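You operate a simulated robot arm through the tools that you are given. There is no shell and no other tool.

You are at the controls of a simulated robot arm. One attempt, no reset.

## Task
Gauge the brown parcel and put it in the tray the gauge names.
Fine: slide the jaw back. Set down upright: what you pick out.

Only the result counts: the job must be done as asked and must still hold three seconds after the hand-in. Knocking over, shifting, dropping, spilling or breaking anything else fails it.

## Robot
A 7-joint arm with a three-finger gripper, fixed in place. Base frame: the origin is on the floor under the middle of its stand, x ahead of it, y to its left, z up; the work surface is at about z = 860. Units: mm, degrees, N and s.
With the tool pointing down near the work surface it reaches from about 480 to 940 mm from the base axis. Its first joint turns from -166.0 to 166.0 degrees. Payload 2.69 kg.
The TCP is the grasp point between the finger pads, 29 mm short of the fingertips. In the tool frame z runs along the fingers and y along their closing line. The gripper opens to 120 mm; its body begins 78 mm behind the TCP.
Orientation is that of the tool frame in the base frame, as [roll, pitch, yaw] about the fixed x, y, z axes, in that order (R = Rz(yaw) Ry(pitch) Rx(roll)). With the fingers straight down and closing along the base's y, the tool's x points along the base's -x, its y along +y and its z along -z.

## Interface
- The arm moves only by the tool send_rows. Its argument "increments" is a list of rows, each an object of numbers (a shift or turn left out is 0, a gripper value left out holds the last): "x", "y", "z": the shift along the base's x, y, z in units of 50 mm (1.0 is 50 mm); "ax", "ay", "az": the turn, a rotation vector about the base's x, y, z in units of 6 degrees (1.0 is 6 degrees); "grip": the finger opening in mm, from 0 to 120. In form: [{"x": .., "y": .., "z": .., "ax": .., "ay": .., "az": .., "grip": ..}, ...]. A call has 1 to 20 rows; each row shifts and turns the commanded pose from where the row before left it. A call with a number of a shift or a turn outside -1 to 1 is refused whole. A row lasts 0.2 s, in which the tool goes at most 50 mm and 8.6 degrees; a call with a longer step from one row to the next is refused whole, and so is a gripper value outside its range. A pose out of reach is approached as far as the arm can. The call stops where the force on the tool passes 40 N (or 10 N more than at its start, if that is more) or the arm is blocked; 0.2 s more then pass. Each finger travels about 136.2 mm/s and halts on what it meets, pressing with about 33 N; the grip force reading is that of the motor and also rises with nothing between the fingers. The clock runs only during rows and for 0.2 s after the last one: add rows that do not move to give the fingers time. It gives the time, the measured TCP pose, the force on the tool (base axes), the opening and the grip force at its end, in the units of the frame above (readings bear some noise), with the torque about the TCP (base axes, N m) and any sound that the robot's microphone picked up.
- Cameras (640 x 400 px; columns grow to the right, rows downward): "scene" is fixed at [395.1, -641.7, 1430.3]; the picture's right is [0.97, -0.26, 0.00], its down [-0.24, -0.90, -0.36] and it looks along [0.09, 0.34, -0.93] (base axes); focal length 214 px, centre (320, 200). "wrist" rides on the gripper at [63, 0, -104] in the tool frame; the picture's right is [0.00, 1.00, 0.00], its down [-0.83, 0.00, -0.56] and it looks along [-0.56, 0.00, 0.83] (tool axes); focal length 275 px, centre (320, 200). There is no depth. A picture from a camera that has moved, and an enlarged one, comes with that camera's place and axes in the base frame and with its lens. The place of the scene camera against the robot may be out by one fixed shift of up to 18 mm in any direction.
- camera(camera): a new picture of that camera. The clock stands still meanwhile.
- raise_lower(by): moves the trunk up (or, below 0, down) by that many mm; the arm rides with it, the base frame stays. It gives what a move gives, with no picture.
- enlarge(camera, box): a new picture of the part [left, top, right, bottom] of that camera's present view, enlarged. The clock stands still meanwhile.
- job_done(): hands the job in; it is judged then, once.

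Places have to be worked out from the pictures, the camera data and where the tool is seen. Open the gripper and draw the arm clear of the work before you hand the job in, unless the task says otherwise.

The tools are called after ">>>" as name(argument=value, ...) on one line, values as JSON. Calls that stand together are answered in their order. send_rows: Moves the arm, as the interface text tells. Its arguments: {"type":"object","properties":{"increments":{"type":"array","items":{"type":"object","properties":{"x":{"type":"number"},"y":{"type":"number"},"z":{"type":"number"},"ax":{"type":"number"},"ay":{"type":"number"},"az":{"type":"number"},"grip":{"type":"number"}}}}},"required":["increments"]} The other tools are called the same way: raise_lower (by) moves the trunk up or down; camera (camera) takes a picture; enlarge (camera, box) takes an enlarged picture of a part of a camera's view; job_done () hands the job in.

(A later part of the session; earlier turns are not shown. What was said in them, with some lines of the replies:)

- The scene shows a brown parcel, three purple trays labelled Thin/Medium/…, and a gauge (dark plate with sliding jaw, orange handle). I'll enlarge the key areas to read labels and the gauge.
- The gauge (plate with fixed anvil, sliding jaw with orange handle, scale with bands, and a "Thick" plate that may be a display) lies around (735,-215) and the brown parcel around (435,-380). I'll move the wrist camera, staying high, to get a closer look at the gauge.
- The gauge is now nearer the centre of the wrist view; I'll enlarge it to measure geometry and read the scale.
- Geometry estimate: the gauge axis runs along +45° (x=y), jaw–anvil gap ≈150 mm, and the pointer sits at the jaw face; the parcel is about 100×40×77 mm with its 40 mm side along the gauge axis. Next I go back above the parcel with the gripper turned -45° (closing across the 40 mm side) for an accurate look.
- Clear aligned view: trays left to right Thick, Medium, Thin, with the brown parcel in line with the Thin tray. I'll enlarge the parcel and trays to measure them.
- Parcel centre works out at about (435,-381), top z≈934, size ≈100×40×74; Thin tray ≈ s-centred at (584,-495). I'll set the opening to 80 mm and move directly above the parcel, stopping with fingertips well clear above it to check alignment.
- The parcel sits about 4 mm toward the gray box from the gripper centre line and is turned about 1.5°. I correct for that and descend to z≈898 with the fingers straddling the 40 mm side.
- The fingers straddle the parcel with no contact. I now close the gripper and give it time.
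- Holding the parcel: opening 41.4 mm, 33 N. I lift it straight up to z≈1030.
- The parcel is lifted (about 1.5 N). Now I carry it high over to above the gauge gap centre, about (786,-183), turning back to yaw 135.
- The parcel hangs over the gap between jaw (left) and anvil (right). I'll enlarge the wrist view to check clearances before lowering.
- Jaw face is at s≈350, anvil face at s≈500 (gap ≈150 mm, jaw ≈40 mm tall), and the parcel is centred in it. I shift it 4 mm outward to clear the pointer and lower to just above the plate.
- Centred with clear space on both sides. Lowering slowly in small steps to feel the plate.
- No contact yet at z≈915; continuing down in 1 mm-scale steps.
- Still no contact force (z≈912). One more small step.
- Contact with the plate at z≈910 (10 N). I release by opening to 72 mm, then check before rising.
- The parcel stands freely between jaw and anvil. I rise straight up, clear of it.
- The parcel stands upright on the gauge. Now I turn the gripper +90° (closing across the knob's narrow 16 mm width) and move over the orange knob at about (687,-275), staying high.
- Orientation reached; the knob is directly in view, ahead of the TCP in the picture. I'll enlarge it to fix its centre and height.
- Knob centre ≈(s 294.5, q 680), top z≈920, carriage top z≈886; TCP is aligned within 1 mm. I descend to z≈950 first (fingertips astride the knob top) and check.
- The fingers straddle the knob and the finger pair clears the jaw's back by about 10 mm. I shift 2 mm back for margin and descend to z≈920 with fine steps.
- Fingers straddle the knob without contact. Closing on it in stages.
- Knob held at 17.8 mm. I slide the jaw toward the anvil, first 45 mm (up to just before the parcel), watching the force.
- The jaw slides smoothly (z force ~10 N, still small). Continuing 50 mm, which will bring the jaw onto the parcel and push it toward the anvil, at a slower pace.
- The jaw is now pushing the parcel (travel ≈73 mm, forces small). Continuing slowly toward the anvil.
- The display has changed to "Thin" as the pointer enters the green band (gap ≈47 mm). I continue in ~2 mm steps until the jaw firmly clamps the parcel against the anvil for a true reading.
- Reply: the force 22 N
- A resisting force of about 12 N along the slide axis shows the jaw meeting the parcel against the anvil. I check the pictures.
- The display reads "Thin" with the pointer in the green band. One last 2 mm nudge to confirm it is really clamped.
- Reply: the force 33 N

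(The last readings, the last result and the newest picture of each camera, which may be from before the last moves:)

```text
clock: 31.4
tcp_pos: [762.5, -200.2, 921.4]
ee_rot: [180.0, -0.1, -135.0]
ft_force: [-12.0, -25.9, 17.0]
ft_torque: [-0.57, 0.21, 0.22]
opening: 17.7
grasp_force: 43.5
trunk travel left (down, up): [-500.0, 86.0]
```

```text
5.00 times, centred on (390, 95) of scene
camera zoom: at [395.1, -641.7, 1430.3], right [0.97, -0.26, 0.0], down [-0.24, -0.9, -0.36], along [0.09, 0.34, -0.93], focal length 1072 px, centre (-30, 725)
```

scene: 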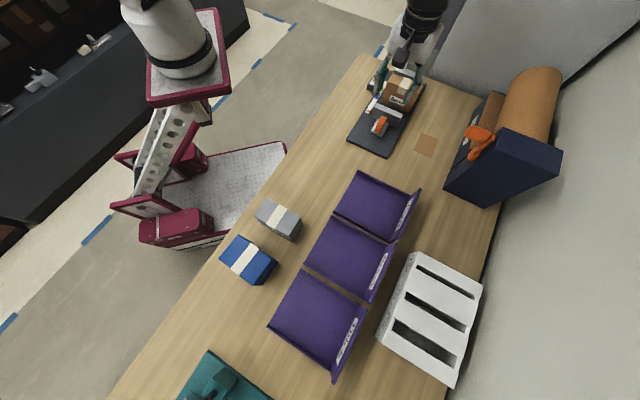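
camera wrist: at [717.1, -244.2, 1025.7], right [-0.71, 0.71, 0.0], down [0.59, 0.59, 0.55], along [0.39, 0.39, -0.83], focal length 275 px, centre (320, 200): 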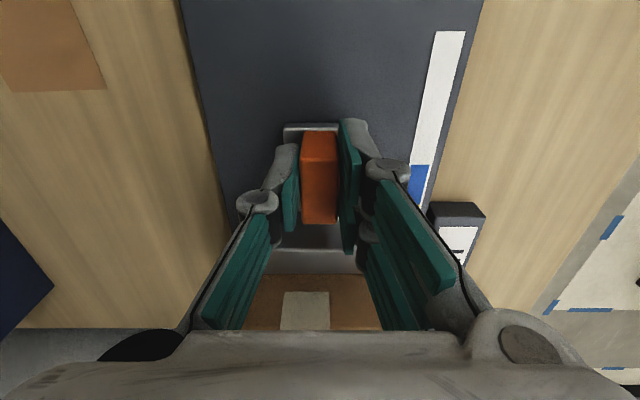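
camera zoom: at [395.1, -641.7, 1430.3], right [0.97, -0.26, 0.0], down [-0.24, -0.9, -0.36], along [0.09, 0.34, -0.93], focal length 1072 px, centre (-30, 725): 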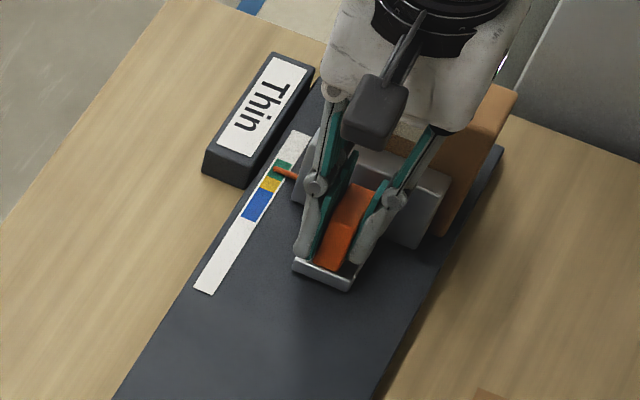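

Firmly clamped (27 N against the slide) and the display says "Thin". Now I slide the jaw back to near its original place.

>>> send_rows(increments=[{"x": -0.05, "y": -0.05}, {"x": -0.1, "y": -0.1}, {"x": -0.14, "y": -0.14}, {"x": -0.14, "y": -0.14}, {"x": -0.14, "y": -0.14}, {"x": -0.14, "y": -0.14}, {"x": -0.14, "y": -0.14}, {"x": -0.14, "y": -0.14}, {"x": -0.14, "y": -0.14}, {"x": -0.14, "y": -0.14}, {"x": -0.14, "y": -0.14}, {"x": -0.14, "y": -0.14}, {}])

>>> camera(camera="wrist")

>>> enlarge(camera="scene", box=[330, 40, 450, 170])

```text
clock: 34.2
tcp_pos: [687.1, -275.1, 920.2]
ee_rot: [-179.9, 0.0, -135.1]
ft_force: [8.1, -7.1, 4.8]
ft_torque: [-0.44, 0.05, 0.11]
opening: 18.0
grasp_force: 43.2
trunk travel left (down, up): [-500.0, 86.0]
```

```text
taken
camera wrist: at [642.1, -319.3, 1025.3], right [-0.71, 0.7, 0.0], down [0.59, 0.59, 0.56], along [0.39, 0.39, -0.83], focal length 275 px, centre (320, 200)
```

wrist: 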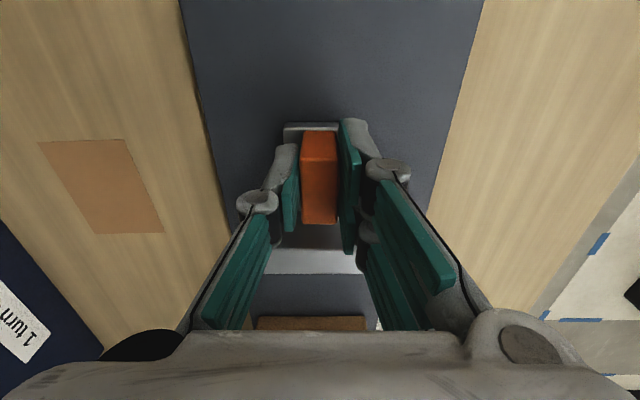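

```text
3.08 times, centred on (390, 105) of scene
camera zoom: at [395.1, -641.7, 1430.3], right [0.97, -0.26, 0.0], down [-0.24, -0.9, -0.36], along [0.09, 0.34, -0.93], focal length 660 px, centre (105, 492)
```

zoom: 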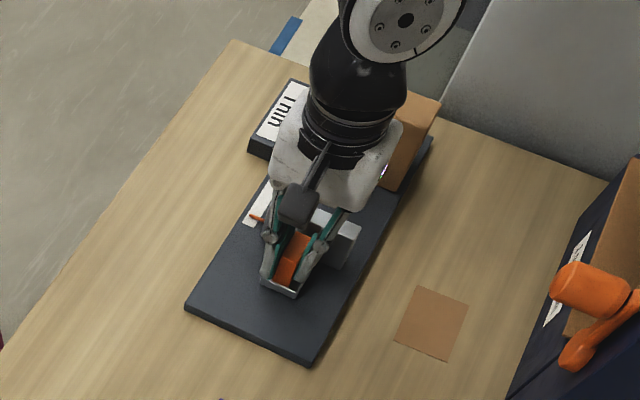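

The jaw is back near its start; the display still shows "Thin". I open the gripper and rise straight up.

>>> send_rows(increments=[{"grip": 64}, {}, {}, {"z": 0.3}, {"z": 0.6}, {"z": 0.8}, {"z": 0.8}, {}])

>>> camera(camera="wrist")

>>> enlarge(camera="scene", box=[330, 40, 450, 170])

```text
clock: 36.0
tcp_pos: [686.3, -274.8, 1045.0]
ee_rot: [179.9, 0.1, -135.0]
ft_force: [0.3, -0.2, 0.9]
ft_torque: [-0.02, -0.01, -0.01]
opening: 64.1
grasp_force: 0.1
trunk travel left (down, up): [-500.0, 86.0]
```

```text
taken
camera wrist: at [641.7, -318.6, 1149.3], right [-0.71, 0.7, 0.0], down [0.59, 0.59, 0.56], along [0.39, 0.4, -0.83], focal length 275 px, centre (320, 200)
```

wrist: 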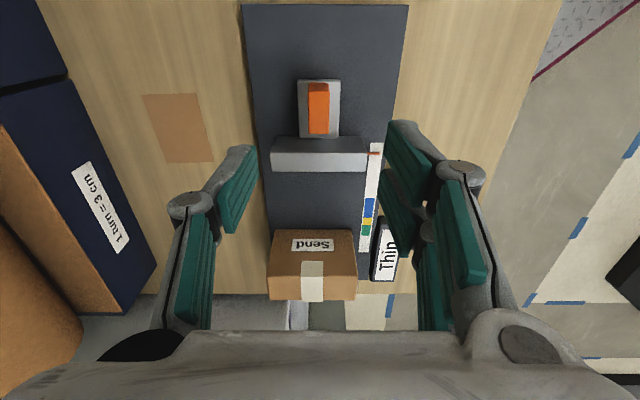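

```text
3.08 times, centred on (390, 105) of scene
camera zoom: at [395.1, -641.7, 1430.3], right [0.97, -0.26, 0.0], down [-0.24, -0.9, -0.36], along [0.09, 0.34, -0.93], focal length 660 px, centre (105, 492)
```

zoom: 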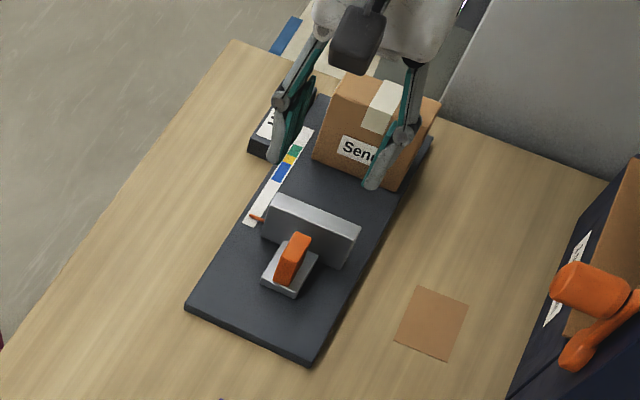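

The jaw is retracted, the parcel stands upright touching the anvil (s≈459–500), and the display still says "Thin". The anvil top (z≈923) is lower than the parcel top (z≈947), so I'll grip the parcel's upper part across its 40 mm side; I rotate back to yaw 135 and hover above it.

>>> send_rows(increments=[{"x": 0.184, "y": 0.172, "az": -1}, {"x": 0.184, "y": 0.172, "az": -1}, {"x": 0.184, "y": 0.172, "az": -1}, {"x": 0.184, "y": 0.172, "az": -1}, {"x": 0.184, "y": 0.172, "az": -1}, {"x": 0.184, "y": 0.172, "az": -1}, {"x": 0.184, "y": 0.172, "az": -1}, {"x": 0.184, "y": 0.172, "az": -1}, {"x": 0.184, "y": 0.172, "az": -1}, {"x": 0.184, "y": 0.172, "az": -1}, {"x": 0.184, "y": 0.172, "az": -1}, {"x": 0.184, "y": 0.172, "az": -1}, {"x": 0.184, "y": 0.172, "az": -1}, {"x": 0.184, "y": 0.172, "az": -1}, {"x": 0.184, "y": 0.172, "az": -1}, {"grip": 76}, {}])

>>> camera(camera="wrist")

>>> enlarge(camera="scene", box=[330, 30, 450, 170])

```text
clock: 39.6
tcp_pos: [824.9, -147.1, 1046.9]
ee_rot: [-180.0, 0.0, 134.8]
ft_force: [-0.2, 0.2, 0.3]
ft_torque: [0.0, -0.01, -0.03]
opening: 75.8
grasp_force: 0.0
trunk travel left (down, up): [-500.0, 86.0]
```

```text
taken
camera wrist: at [779.6, -100.5, 1150.2], right [0.7, 0.71, 0.0], down [0.59, -0.59, 0.56], along [0.39, -0.39, -0.83], focal length 275 px, centre (320, 200)
```

wrist: 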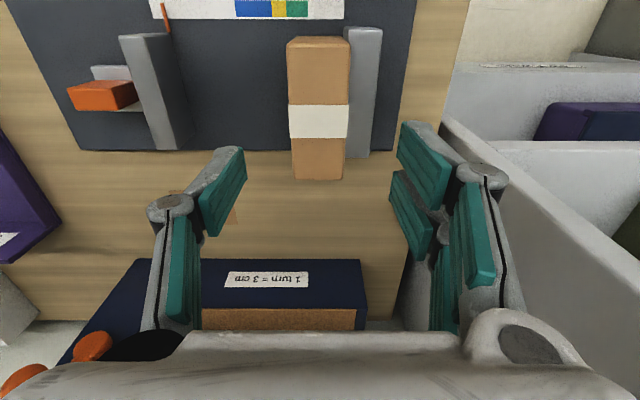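

```text
2.86 times, centred on (390, 100) of scene
camera zoom: at [395.1, -641.7, 1430.3], right [0.97, -0.26, 0.0], down [-0.24, -0.9, -0.36], along [0.09, 0.34, -0.93], focal length 613 px, centre (120, 486)
```

zoom: 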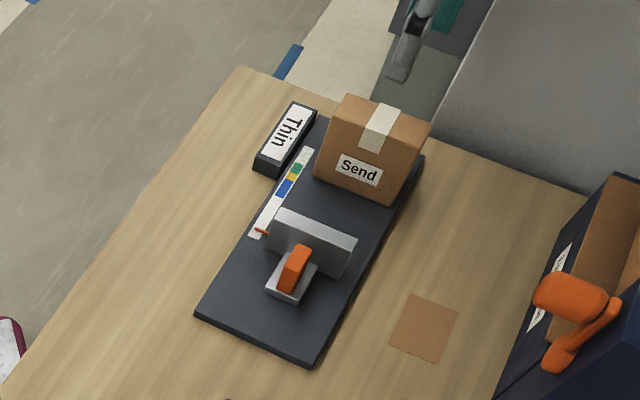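

>>> enlarge(camera="wrist", box=[260, 10, 420, 190])

```text
2.22 times, centred on (340, 100) of wrist
camera zoom: at [779.6, -100.5, 1150.2], right [0.7, 0.71, 0.0], down [0.59, -0.59, 0.56], along [0.39, -0.39, -0.83], focal length 612 px, centre (276, 422)
```

zoom: 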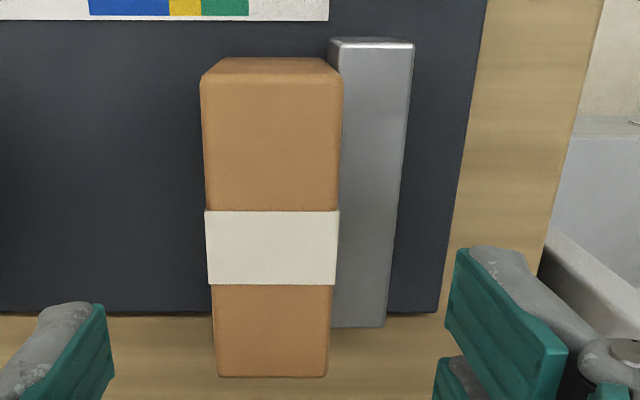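

Parcel centre is (s 479, q 688.5), squarely aligned; TCP is within about 1 mm. I descend to z≈957 so the fingertips stay just above the anvil top.

>>> send_rows(increments=[{"x": 0.015, "y": -0.02, "z": -0.4}, {"z": -0.5}, {"z": -0.5}, {"z": -0.3}, {"z": -0.1}, {}])

>>> camera(camera="wrist")

>>> enlarge(camera="scene", box=[360, 40, 430, 110])

```text
clock: 41.0
tcp_pos: [825.3, -147.3, 956.0]
ee_rot: [-180.0, 0.0, 135.1]
ft_force: [0.0, -0.2, 0.0]
ft_torque: [-0.02, 0.0, 0.03]
opening: 75.7
grasp_force: 0.1
trunk travel left (down, up): [-500.0, 86.0]
```

```text
taken
camera wrist: at [780.1, -101.2, 1060.4], right [0.7, 0.71, 0.0], down [0.59, -0.59, 0.56], along [0.39, -0.39, -0.83], focal length 275 px, centre (320, 200)
```

wrist: 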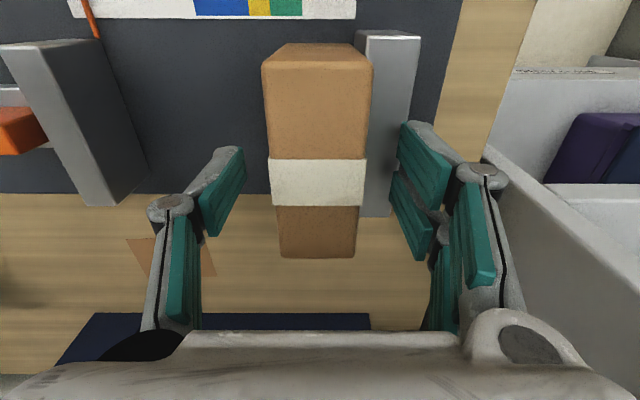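

```text
5.71 times, centred on (395, 75) of scene
camera zoom: at [395.1, -641.7, 1430.3], right [0.97, -0.26, 0.0], down [-0.24, -0.9, -0.36], along [0.09, 0.34, -0.93], focal length 1226 px, centre (-109, 914)
```

zoom: 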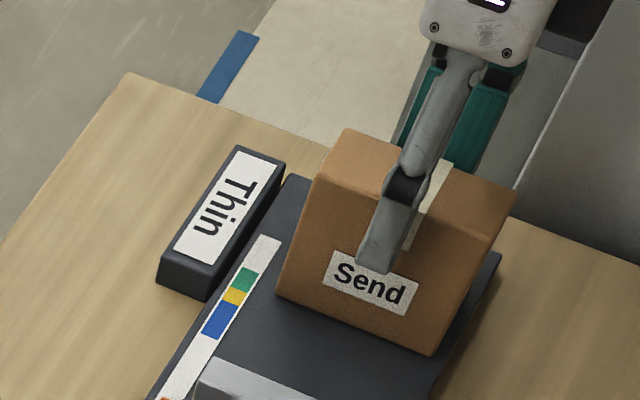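

The fingertips overlap the parcel's upper ~20 mm on both sides with no contact. Closing.

>>> send_rows(increments=[{"grip": 55}, {"grip": 25}, {}, {}, {}])

>>> camera(camera="wrist")

```text
clock: 42.2
tcp_pos: [824.6, -146.9, 956.3]
ee_rot: [-179.8, 0.0, 134.8]
ft_force: [-5.1, -6.3, 1.2]
ft_torque: [-0.37, 0.32, 0.12]
opening: 41.2
grasp_force: 33.3
trunk travel left (down, up): [-500.0, 86.0]
```

```text
taken
camera wrist: at [779.7, -102.0, 1060.5], right [0.7, 0.71, 0.0], down [0.59, -0.59, 0.56], along [0.39, -0.39, -0.83], focal length 275 px, centre (320, 200)
```

wrist: 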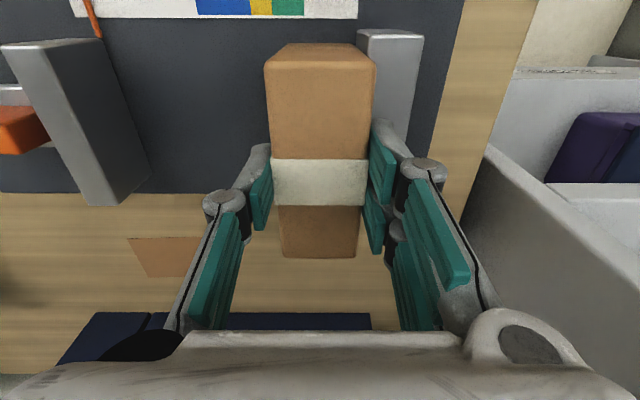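

Held again (41.2 mm, 33 N). I ease 3 mm away from the anvil and lift gently.

>>> send_rows(increments=[{"x": -0.02, "y": -0.02}, {"x": -0.025, "y": -0.025}, {"z": 0.1}, {"z": 0.2}, {"z": 0.3}, {"z": 0.4}, {"z": 0.4}, {}])

>>> camera(camera="wrist")

>>> enlarge(camera="scene", box=[330, 30, 450, 170])

```text
clock: 44.0
tcp_pos: [823.1, -149.5, 1025.4]
ee_rot: [-180.0, 0.0, 134.9]
ft_force: [-0.3, 0.2, 0.0]
ft_torque: [0.02, -0.03, 0.01]
opening: 41.4
grasp_force: 32.8
trunk travel left (down, up): [-500.0, 86.0]
```

```text
taken
camera wrist: at [778.3, -103.8, 1130.2], right [0.7, 0.71, 0.0], down [0.59, -0.59, 0.56], along [0.39, -0.39, -0.83], focal length 275 px, centre (320, 200)
```

wrist: 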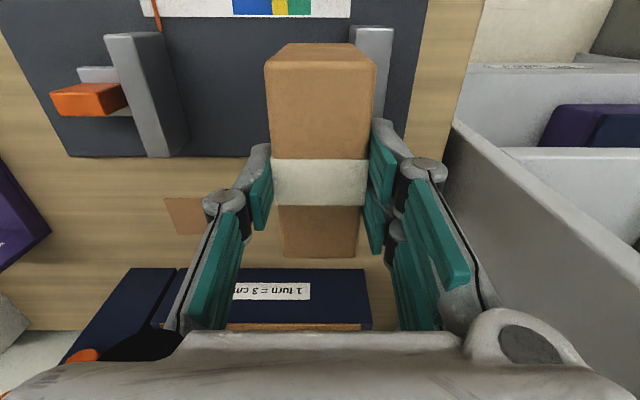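

```text
2.86 times, centred on (390, 100) of scene
camera zoom: at [395.1, -641.7, 1430.3], right [0.97, -0.26, 0.0], down [-0.24, -0.9, -0.36], along [0.09, 0.34, -0.93], focal length 613 px, centre (120, 486)
```

zoom: 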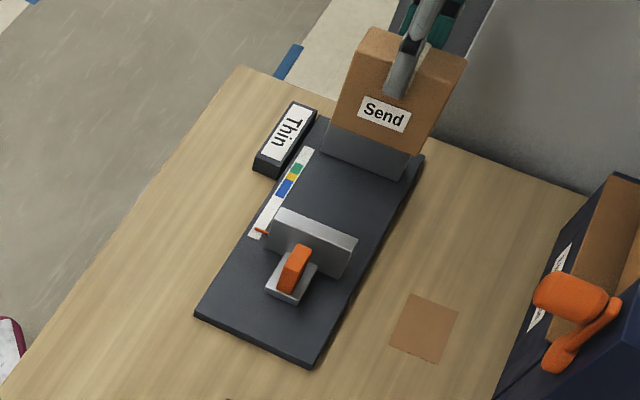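

The parcel came off cleanly and upright, and the gauge and jaw stayed in place. I raise it further and carry it at a gentle pace to above the Thin tray, about (584,-495).

>>> send_rows(increments=[{"z": 0.4}, {"z": 0.5}, {"x": -0.17, "y": -0.25}, {"x": -0.34, "y": -0.49}, {"x": -0.34, "y": -0.49}, {"x": -0.34, "y": -0.49}, {"x": -0.34, "y": -0.49}, {"x": -0.34, "y": -0.49}, {"x": -0.34, "y": -0.49}, {"x": -0.34, "y": -0.49}, {"x": -0.34, "y": -0.49}, {"x": -0.34, "y": -0.49}, {"x": -0.34, "y": -0.49}, {"x": -0.34, "y": -0.49}, {"x": -0.34, "y": -0.49}, {"x": -0.34, "y": -0.49}, {"x": -0.186, "y": -0.286}, {}])

>>> camera(camera="wrist")

>>> camera(camera="scene")

```text
clock: 47.8
tcp_pos: [583.1, -494.6, 1069.9]
ee_rot: [-179.9, 0.0, 135.0]
ft_force: [-0.5, 0.2, -1.2]
ft_torque: [-0.01, 0.02, 0.01]
opening: 41.6
grasp_force: 33.3
trunk travel left (down, up): [-500.0, 86.0]
```

```text
taken
camera wrist: at [538.4, -449.7, 1175.1], right [0.7, 0.71, 0.0], down [0.59, -0.59, 0.56], along [0.39, -0.39, -0.83], focal length 275 px, centre (320, 200)
```

wrist: 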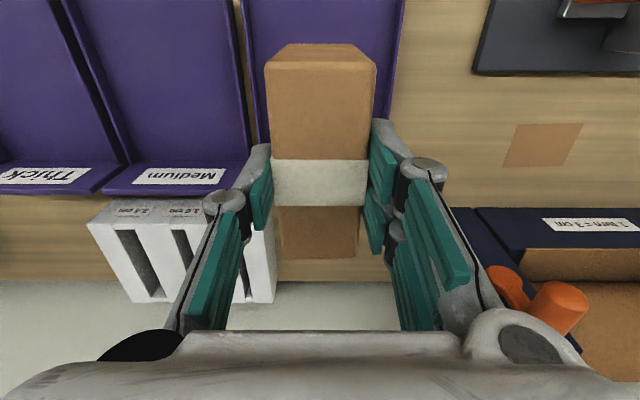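

```text
taken
```

scene: 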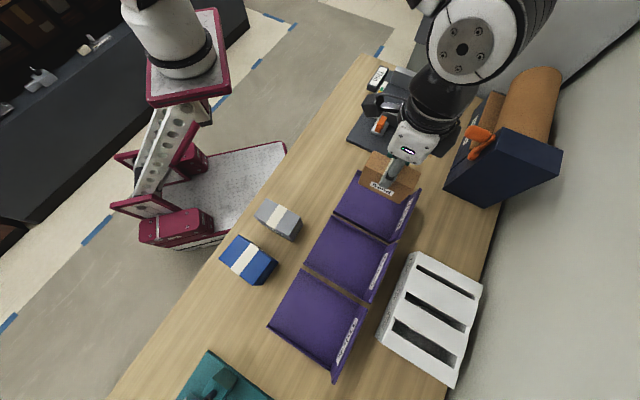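

Above the Thin tray. I'll enlarge to measure the tray's inner walls relative to the parcel before lowering.

>>> enlarge(camera="wrist", box=[230, 0, 420, 130])

>>> enlarge(camera="scene", box=[310, 120, 450, 260])

```text
3.08 times, centred on (325, 65) of wrist
camera zoom: at [538.4, -449.7, 1175.1], right [0.7, 0.71, 0.0], down [0.59, -0.59, 0.56], along [0.39, -0.39, -0.83], focal length 847 px, centre (305, 615)
```

zoom: 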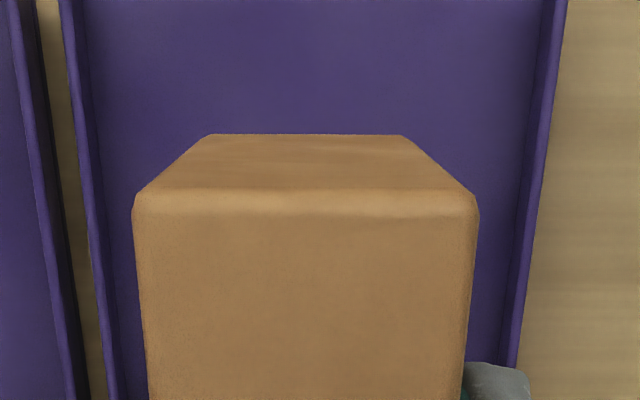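

```text
2.86 times, centred on (380, 190) of scene
camera zoom: at [395.1, -641.7, 1430.3], right [0.97, -0.26, 0.0], down [-0.24, -0.9, -0.36], along [0.09, 0.34, -0.93], focal length 613 px, centre (149, 229)
```

zoom: 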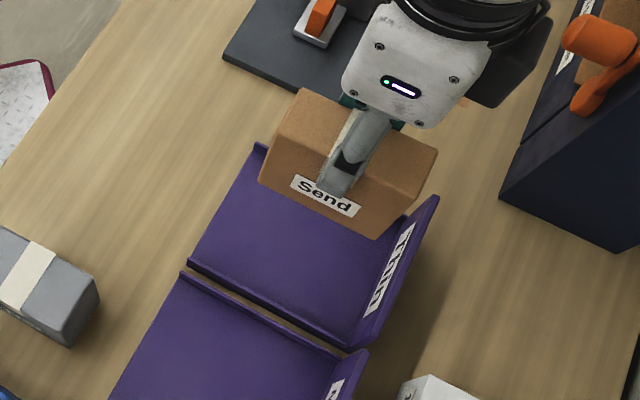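

Tray interior spans s≈-5…135 and q≈675…851; the parcel is centred within 2 mm. I nudge 1.5 mm and lower to about 8 mm above the tray floor.

>>> send_rows(increments=[{"x": 0.025, "y": 0.025, "z": -0.3}, {"z": -0.5}, {"z": -0.5}, {"z": -0.5}, {"z": -0.3}, {"z": -0.14}, {}])

>>> camera(camera="wrist")

>>> enlarge(camera="scene", box=[310, 120, 450, 260])

```text
clock: 49.4
tcp_pos: [584.9, -492.5, 958.8]
ee_rot: [-179.9, 0.0, 135.0]
ft_force: [-0.6, 0.4, -0.9]
ft_torque: [0.02, 0.0, 0.0]
opening: 41.4
grasp_force: 33.2
trunk travel left (down, up): [-500.0, 86.0]
```

```text
taken
camera wrist: at [540.3, -447.6, 1063.2], right [0.7, 0.71, 0.0], down [0.59, -0.59, 0.56], along [0.39, -0.39, -0.83], focal length 275 px, centre (320, 200)
```

wrist: 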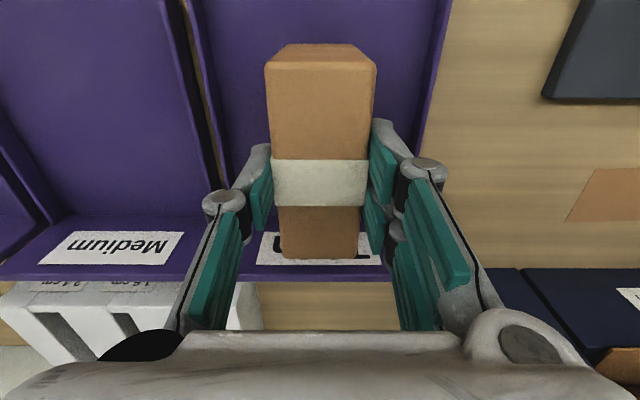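

```text
2.86 times, centred on (380, 190) of scene
camera zoom: at [395.1, -641.7, 1430.3], right [0.97, -0.26, 0.0], down [-0.24, -0.9, -0.36], along [0.09, 0.34, -0.93], focal length 613 px, centre (149, 229)
```

zoom: 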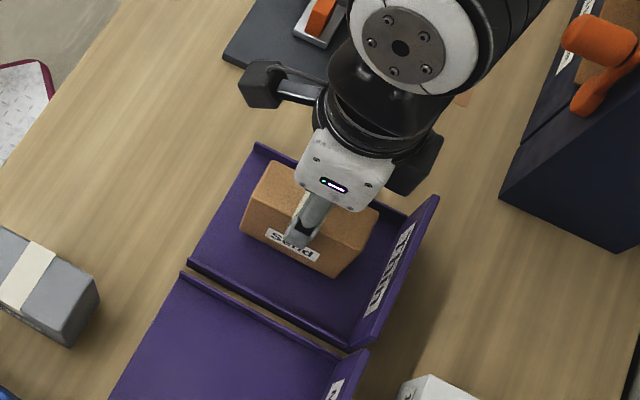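

The parcel is inside the tray outline, upright, a few mm above the floor. Lowering in small steps until contact.

>>> send_rows(increments=[{"z": -0.04}, {"z": -0.04}, {"z": -0.03}, {}])

```text
clock: 50.4
tcp_pos: [584.7, -493.4, 953.0]
ee_rot: [-180.0, 0.0, 135.0]
ft_force: [0.6, 0.0, -1.6]
ft_torque: [-0.04, 0.03, 0.0]
opening: 41.4
grasp_force: 33.2
trunk travel left (down, up): [-500.0, 86.0]
```

No contact yet at z≈953; continuing with 1.5 mm steps.

>>> send_rows(increments=[{"z": -0.03}, {"z": -0.03}, {}])

```text
clock: 51.2
tcp_pos: [585.5, -492.6, 950.0]
ee_rot: [-179.9, -0.1, 135.0]
ft_force: [0.5, 0.1, -0.3]
ft_torque: [0.03, 0.04, 0.01]
opening: 41.3
grasp_force: 32.6
trunk travel left (down, up): [-500.0, 86.0]
```

Still hanging free at z≈950. Another small step down.

>>> send_rows(increments=[{"z": -0.03}, {}])

```text
clock: 51.8
tcp_pos: [586.7, -492.3, 949.6]
ee_rot: [-179.9, 0.1, 134.9]
ft_force: [-1.6, 2.5, 14.1]
ft_torque: [0.58, 0.63, -0.06]
opening: 41.6
grasp_force: 33.3
trunk travel left (down, up): [-500.0, 86.0]
```

Contact with the tray floor (14 N up). I relieve slightly, then open the fingers.

>>> send_rows(increments=[{"z": 0.016}, {"grip": 55}, {"grip": 76}, {}, {}])

>>> camera(camera="wrist")

```text
clock: 53.0
tcp_pos: [584.9, -492.4, 949.5]
ee_rot: [179.9, 0.0, 135.0]
ft_force: [-0.7, 0.1, 0.3]
ft_torque: [-0.01, 0.01, -0.02]
opening: 76.0
grasp_force: 0.1
trunk travel left (down, up): [-500.0, 86.0]
```

```text
taken
camera wrist: at [540.5, -448.0, 1053.8], right [0.7, 0.71, 0.0], down [0.59, -0.59, 0.56], along [0.39, -0.39, -0.83], focal length 275 px, centre (320, 200)
```

wrist: 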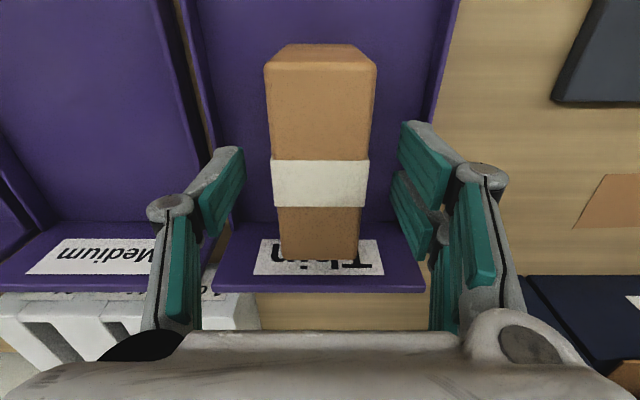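

The parcel stands free and upright in the Thin tray. I rise straight up and then draw the arm back toward the robot, clear of the work.

>>> send_rows(increments=[{"z": 0.2}, {"z": 0.5}, {"z": 0.8}, {"z": 0.9}, {"z": 0.9}, {"z": 0.7}, {"x": -0.5, "y": 0.35}, {"x": -0.5, "y": 0.35}, {"x": -0.5, "y": 0.35}, {"x": -0.5, "y": 0.35}, {"x": -0.5, "y": 0.35}, {"x": -0.5, "y": 0.35}, {"x": -0.5, "y": 0.35}, {}, {}])

>>> camera(camera="scene")

>>> camera(camera="wrist")

>>> enlarge(camera="scene", box=[310, 120, 450, 260])

>>> enlarge(camera="scene", box=[330, 40, 450, 170])

```text
clock: 56.2
tcp_pos: [408.8, -370.5, 1150.4]
ee_rot: [180.0, 0.0, 134.9]
ft_force: [-0.1, 0.9, -0.2]
ft_torque: [0.0, -0.01, -0.03]
opening: 75.9
grasp_force: 0.0
trunk travel left (down, up): [-500.0, 86.0]
```

```text
taken
```

scene: 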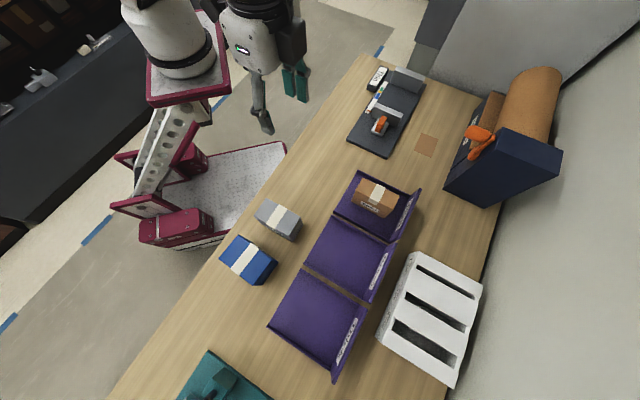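

```text
taken
camera wrist: at [364.8, -325.3, 1254.5], right [0.7, 0.71, 0.0], down [0.59, -0.59, 0.56], along [0.39, -0.39, -0.83], focal length 275 px, centre (320, 200)
```

wrist: 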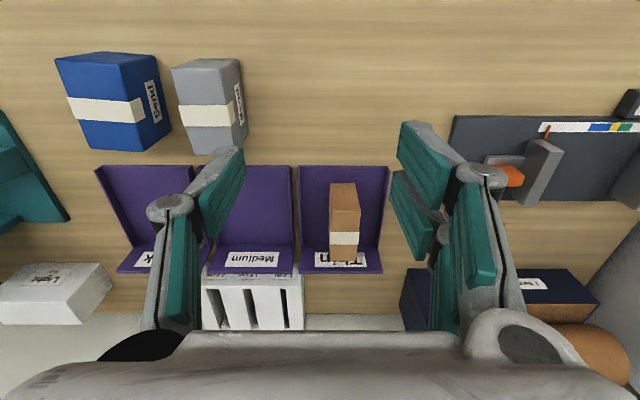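

```text
2.86 times, centred on (380, 190) of scene
camera zoom: at [395.1, -641.7, 1430.3], right [0.97, -0.26, 0.0], down [-0.24, -0.9, -0.36], along [0.09, 0.34, -0.93], focal length 613 px, centre (149, 229)
```

zoom: 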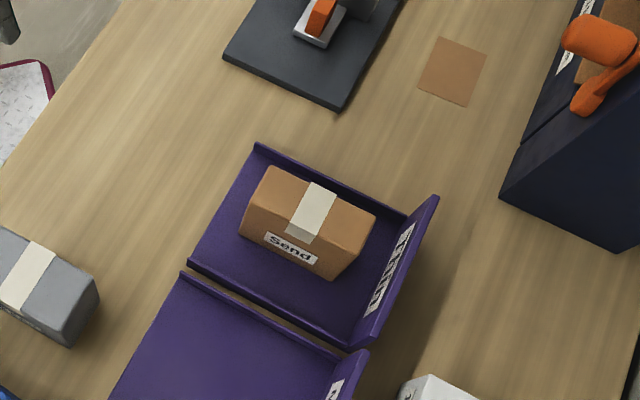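

```text
3.08 times, centred on (390, 105) of scene
camera zoom: at [395.1, -641.7, 1430.3], right [0.97, -0.26, 0.0], down [-0.24, -0.9, -0.36], along [0.09, 0.34, -0.93], focal length 660 px, centre (105, 492)
```

zoom: 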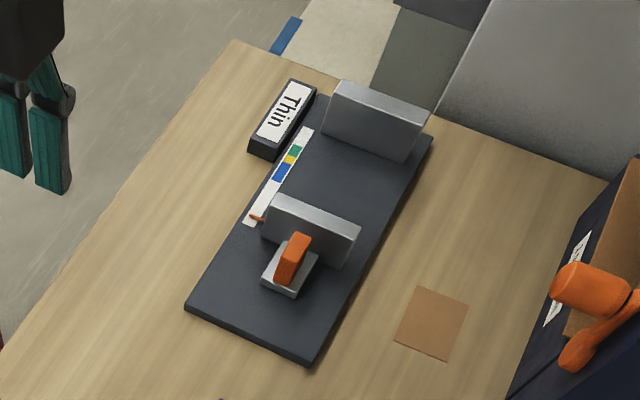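

The brown parcel stands upright in the Thin tray, the gauge shows "Thin" with the jaw slid back, and nothing else was moved. I open the gripper fully before handing in.

>>> send_rows(increments=[{"grip": 120}, {}, {}])

```text
clock: 57.0
tcp_pos: [409.4, -370.5, 1149.2]
ee_rot: [180.0, 0.1, 135.1]
ft_force: [-0.2, 0.2, 0.4]
ft_torque: [0.02, 0.0, 0.02]
opening: 120.1
grasp_force: 0.1
trunk travel left (down, up): [-500.0, 86.0]
```

Gripper is open, the arm is clear at z≈1149, and everything is at rest; I hand the job in.

>>> job_done()

```text
The job is handed in.
```

The gauge read "Thin" for the brown parcel, and the parcel is now standing upright in the Thin tray.

- **Gauging:** I clamped the parcel between the jaw and the fixed end with about 27 N. The pointer sat in the green band, and the fingers measured the parcel at about 41 mm across.
- **Jaw:** I slid it back to within about 2 mm of where it started. The display still showed "Thin" afterwards.
- **Everything else:** The last pictures show nothing else shifted or knocked over. I drew the arm clear and opened the gripper fully before handing in.

I have no verdict on the result: the hand-in was acknowledged and nothing more came back.
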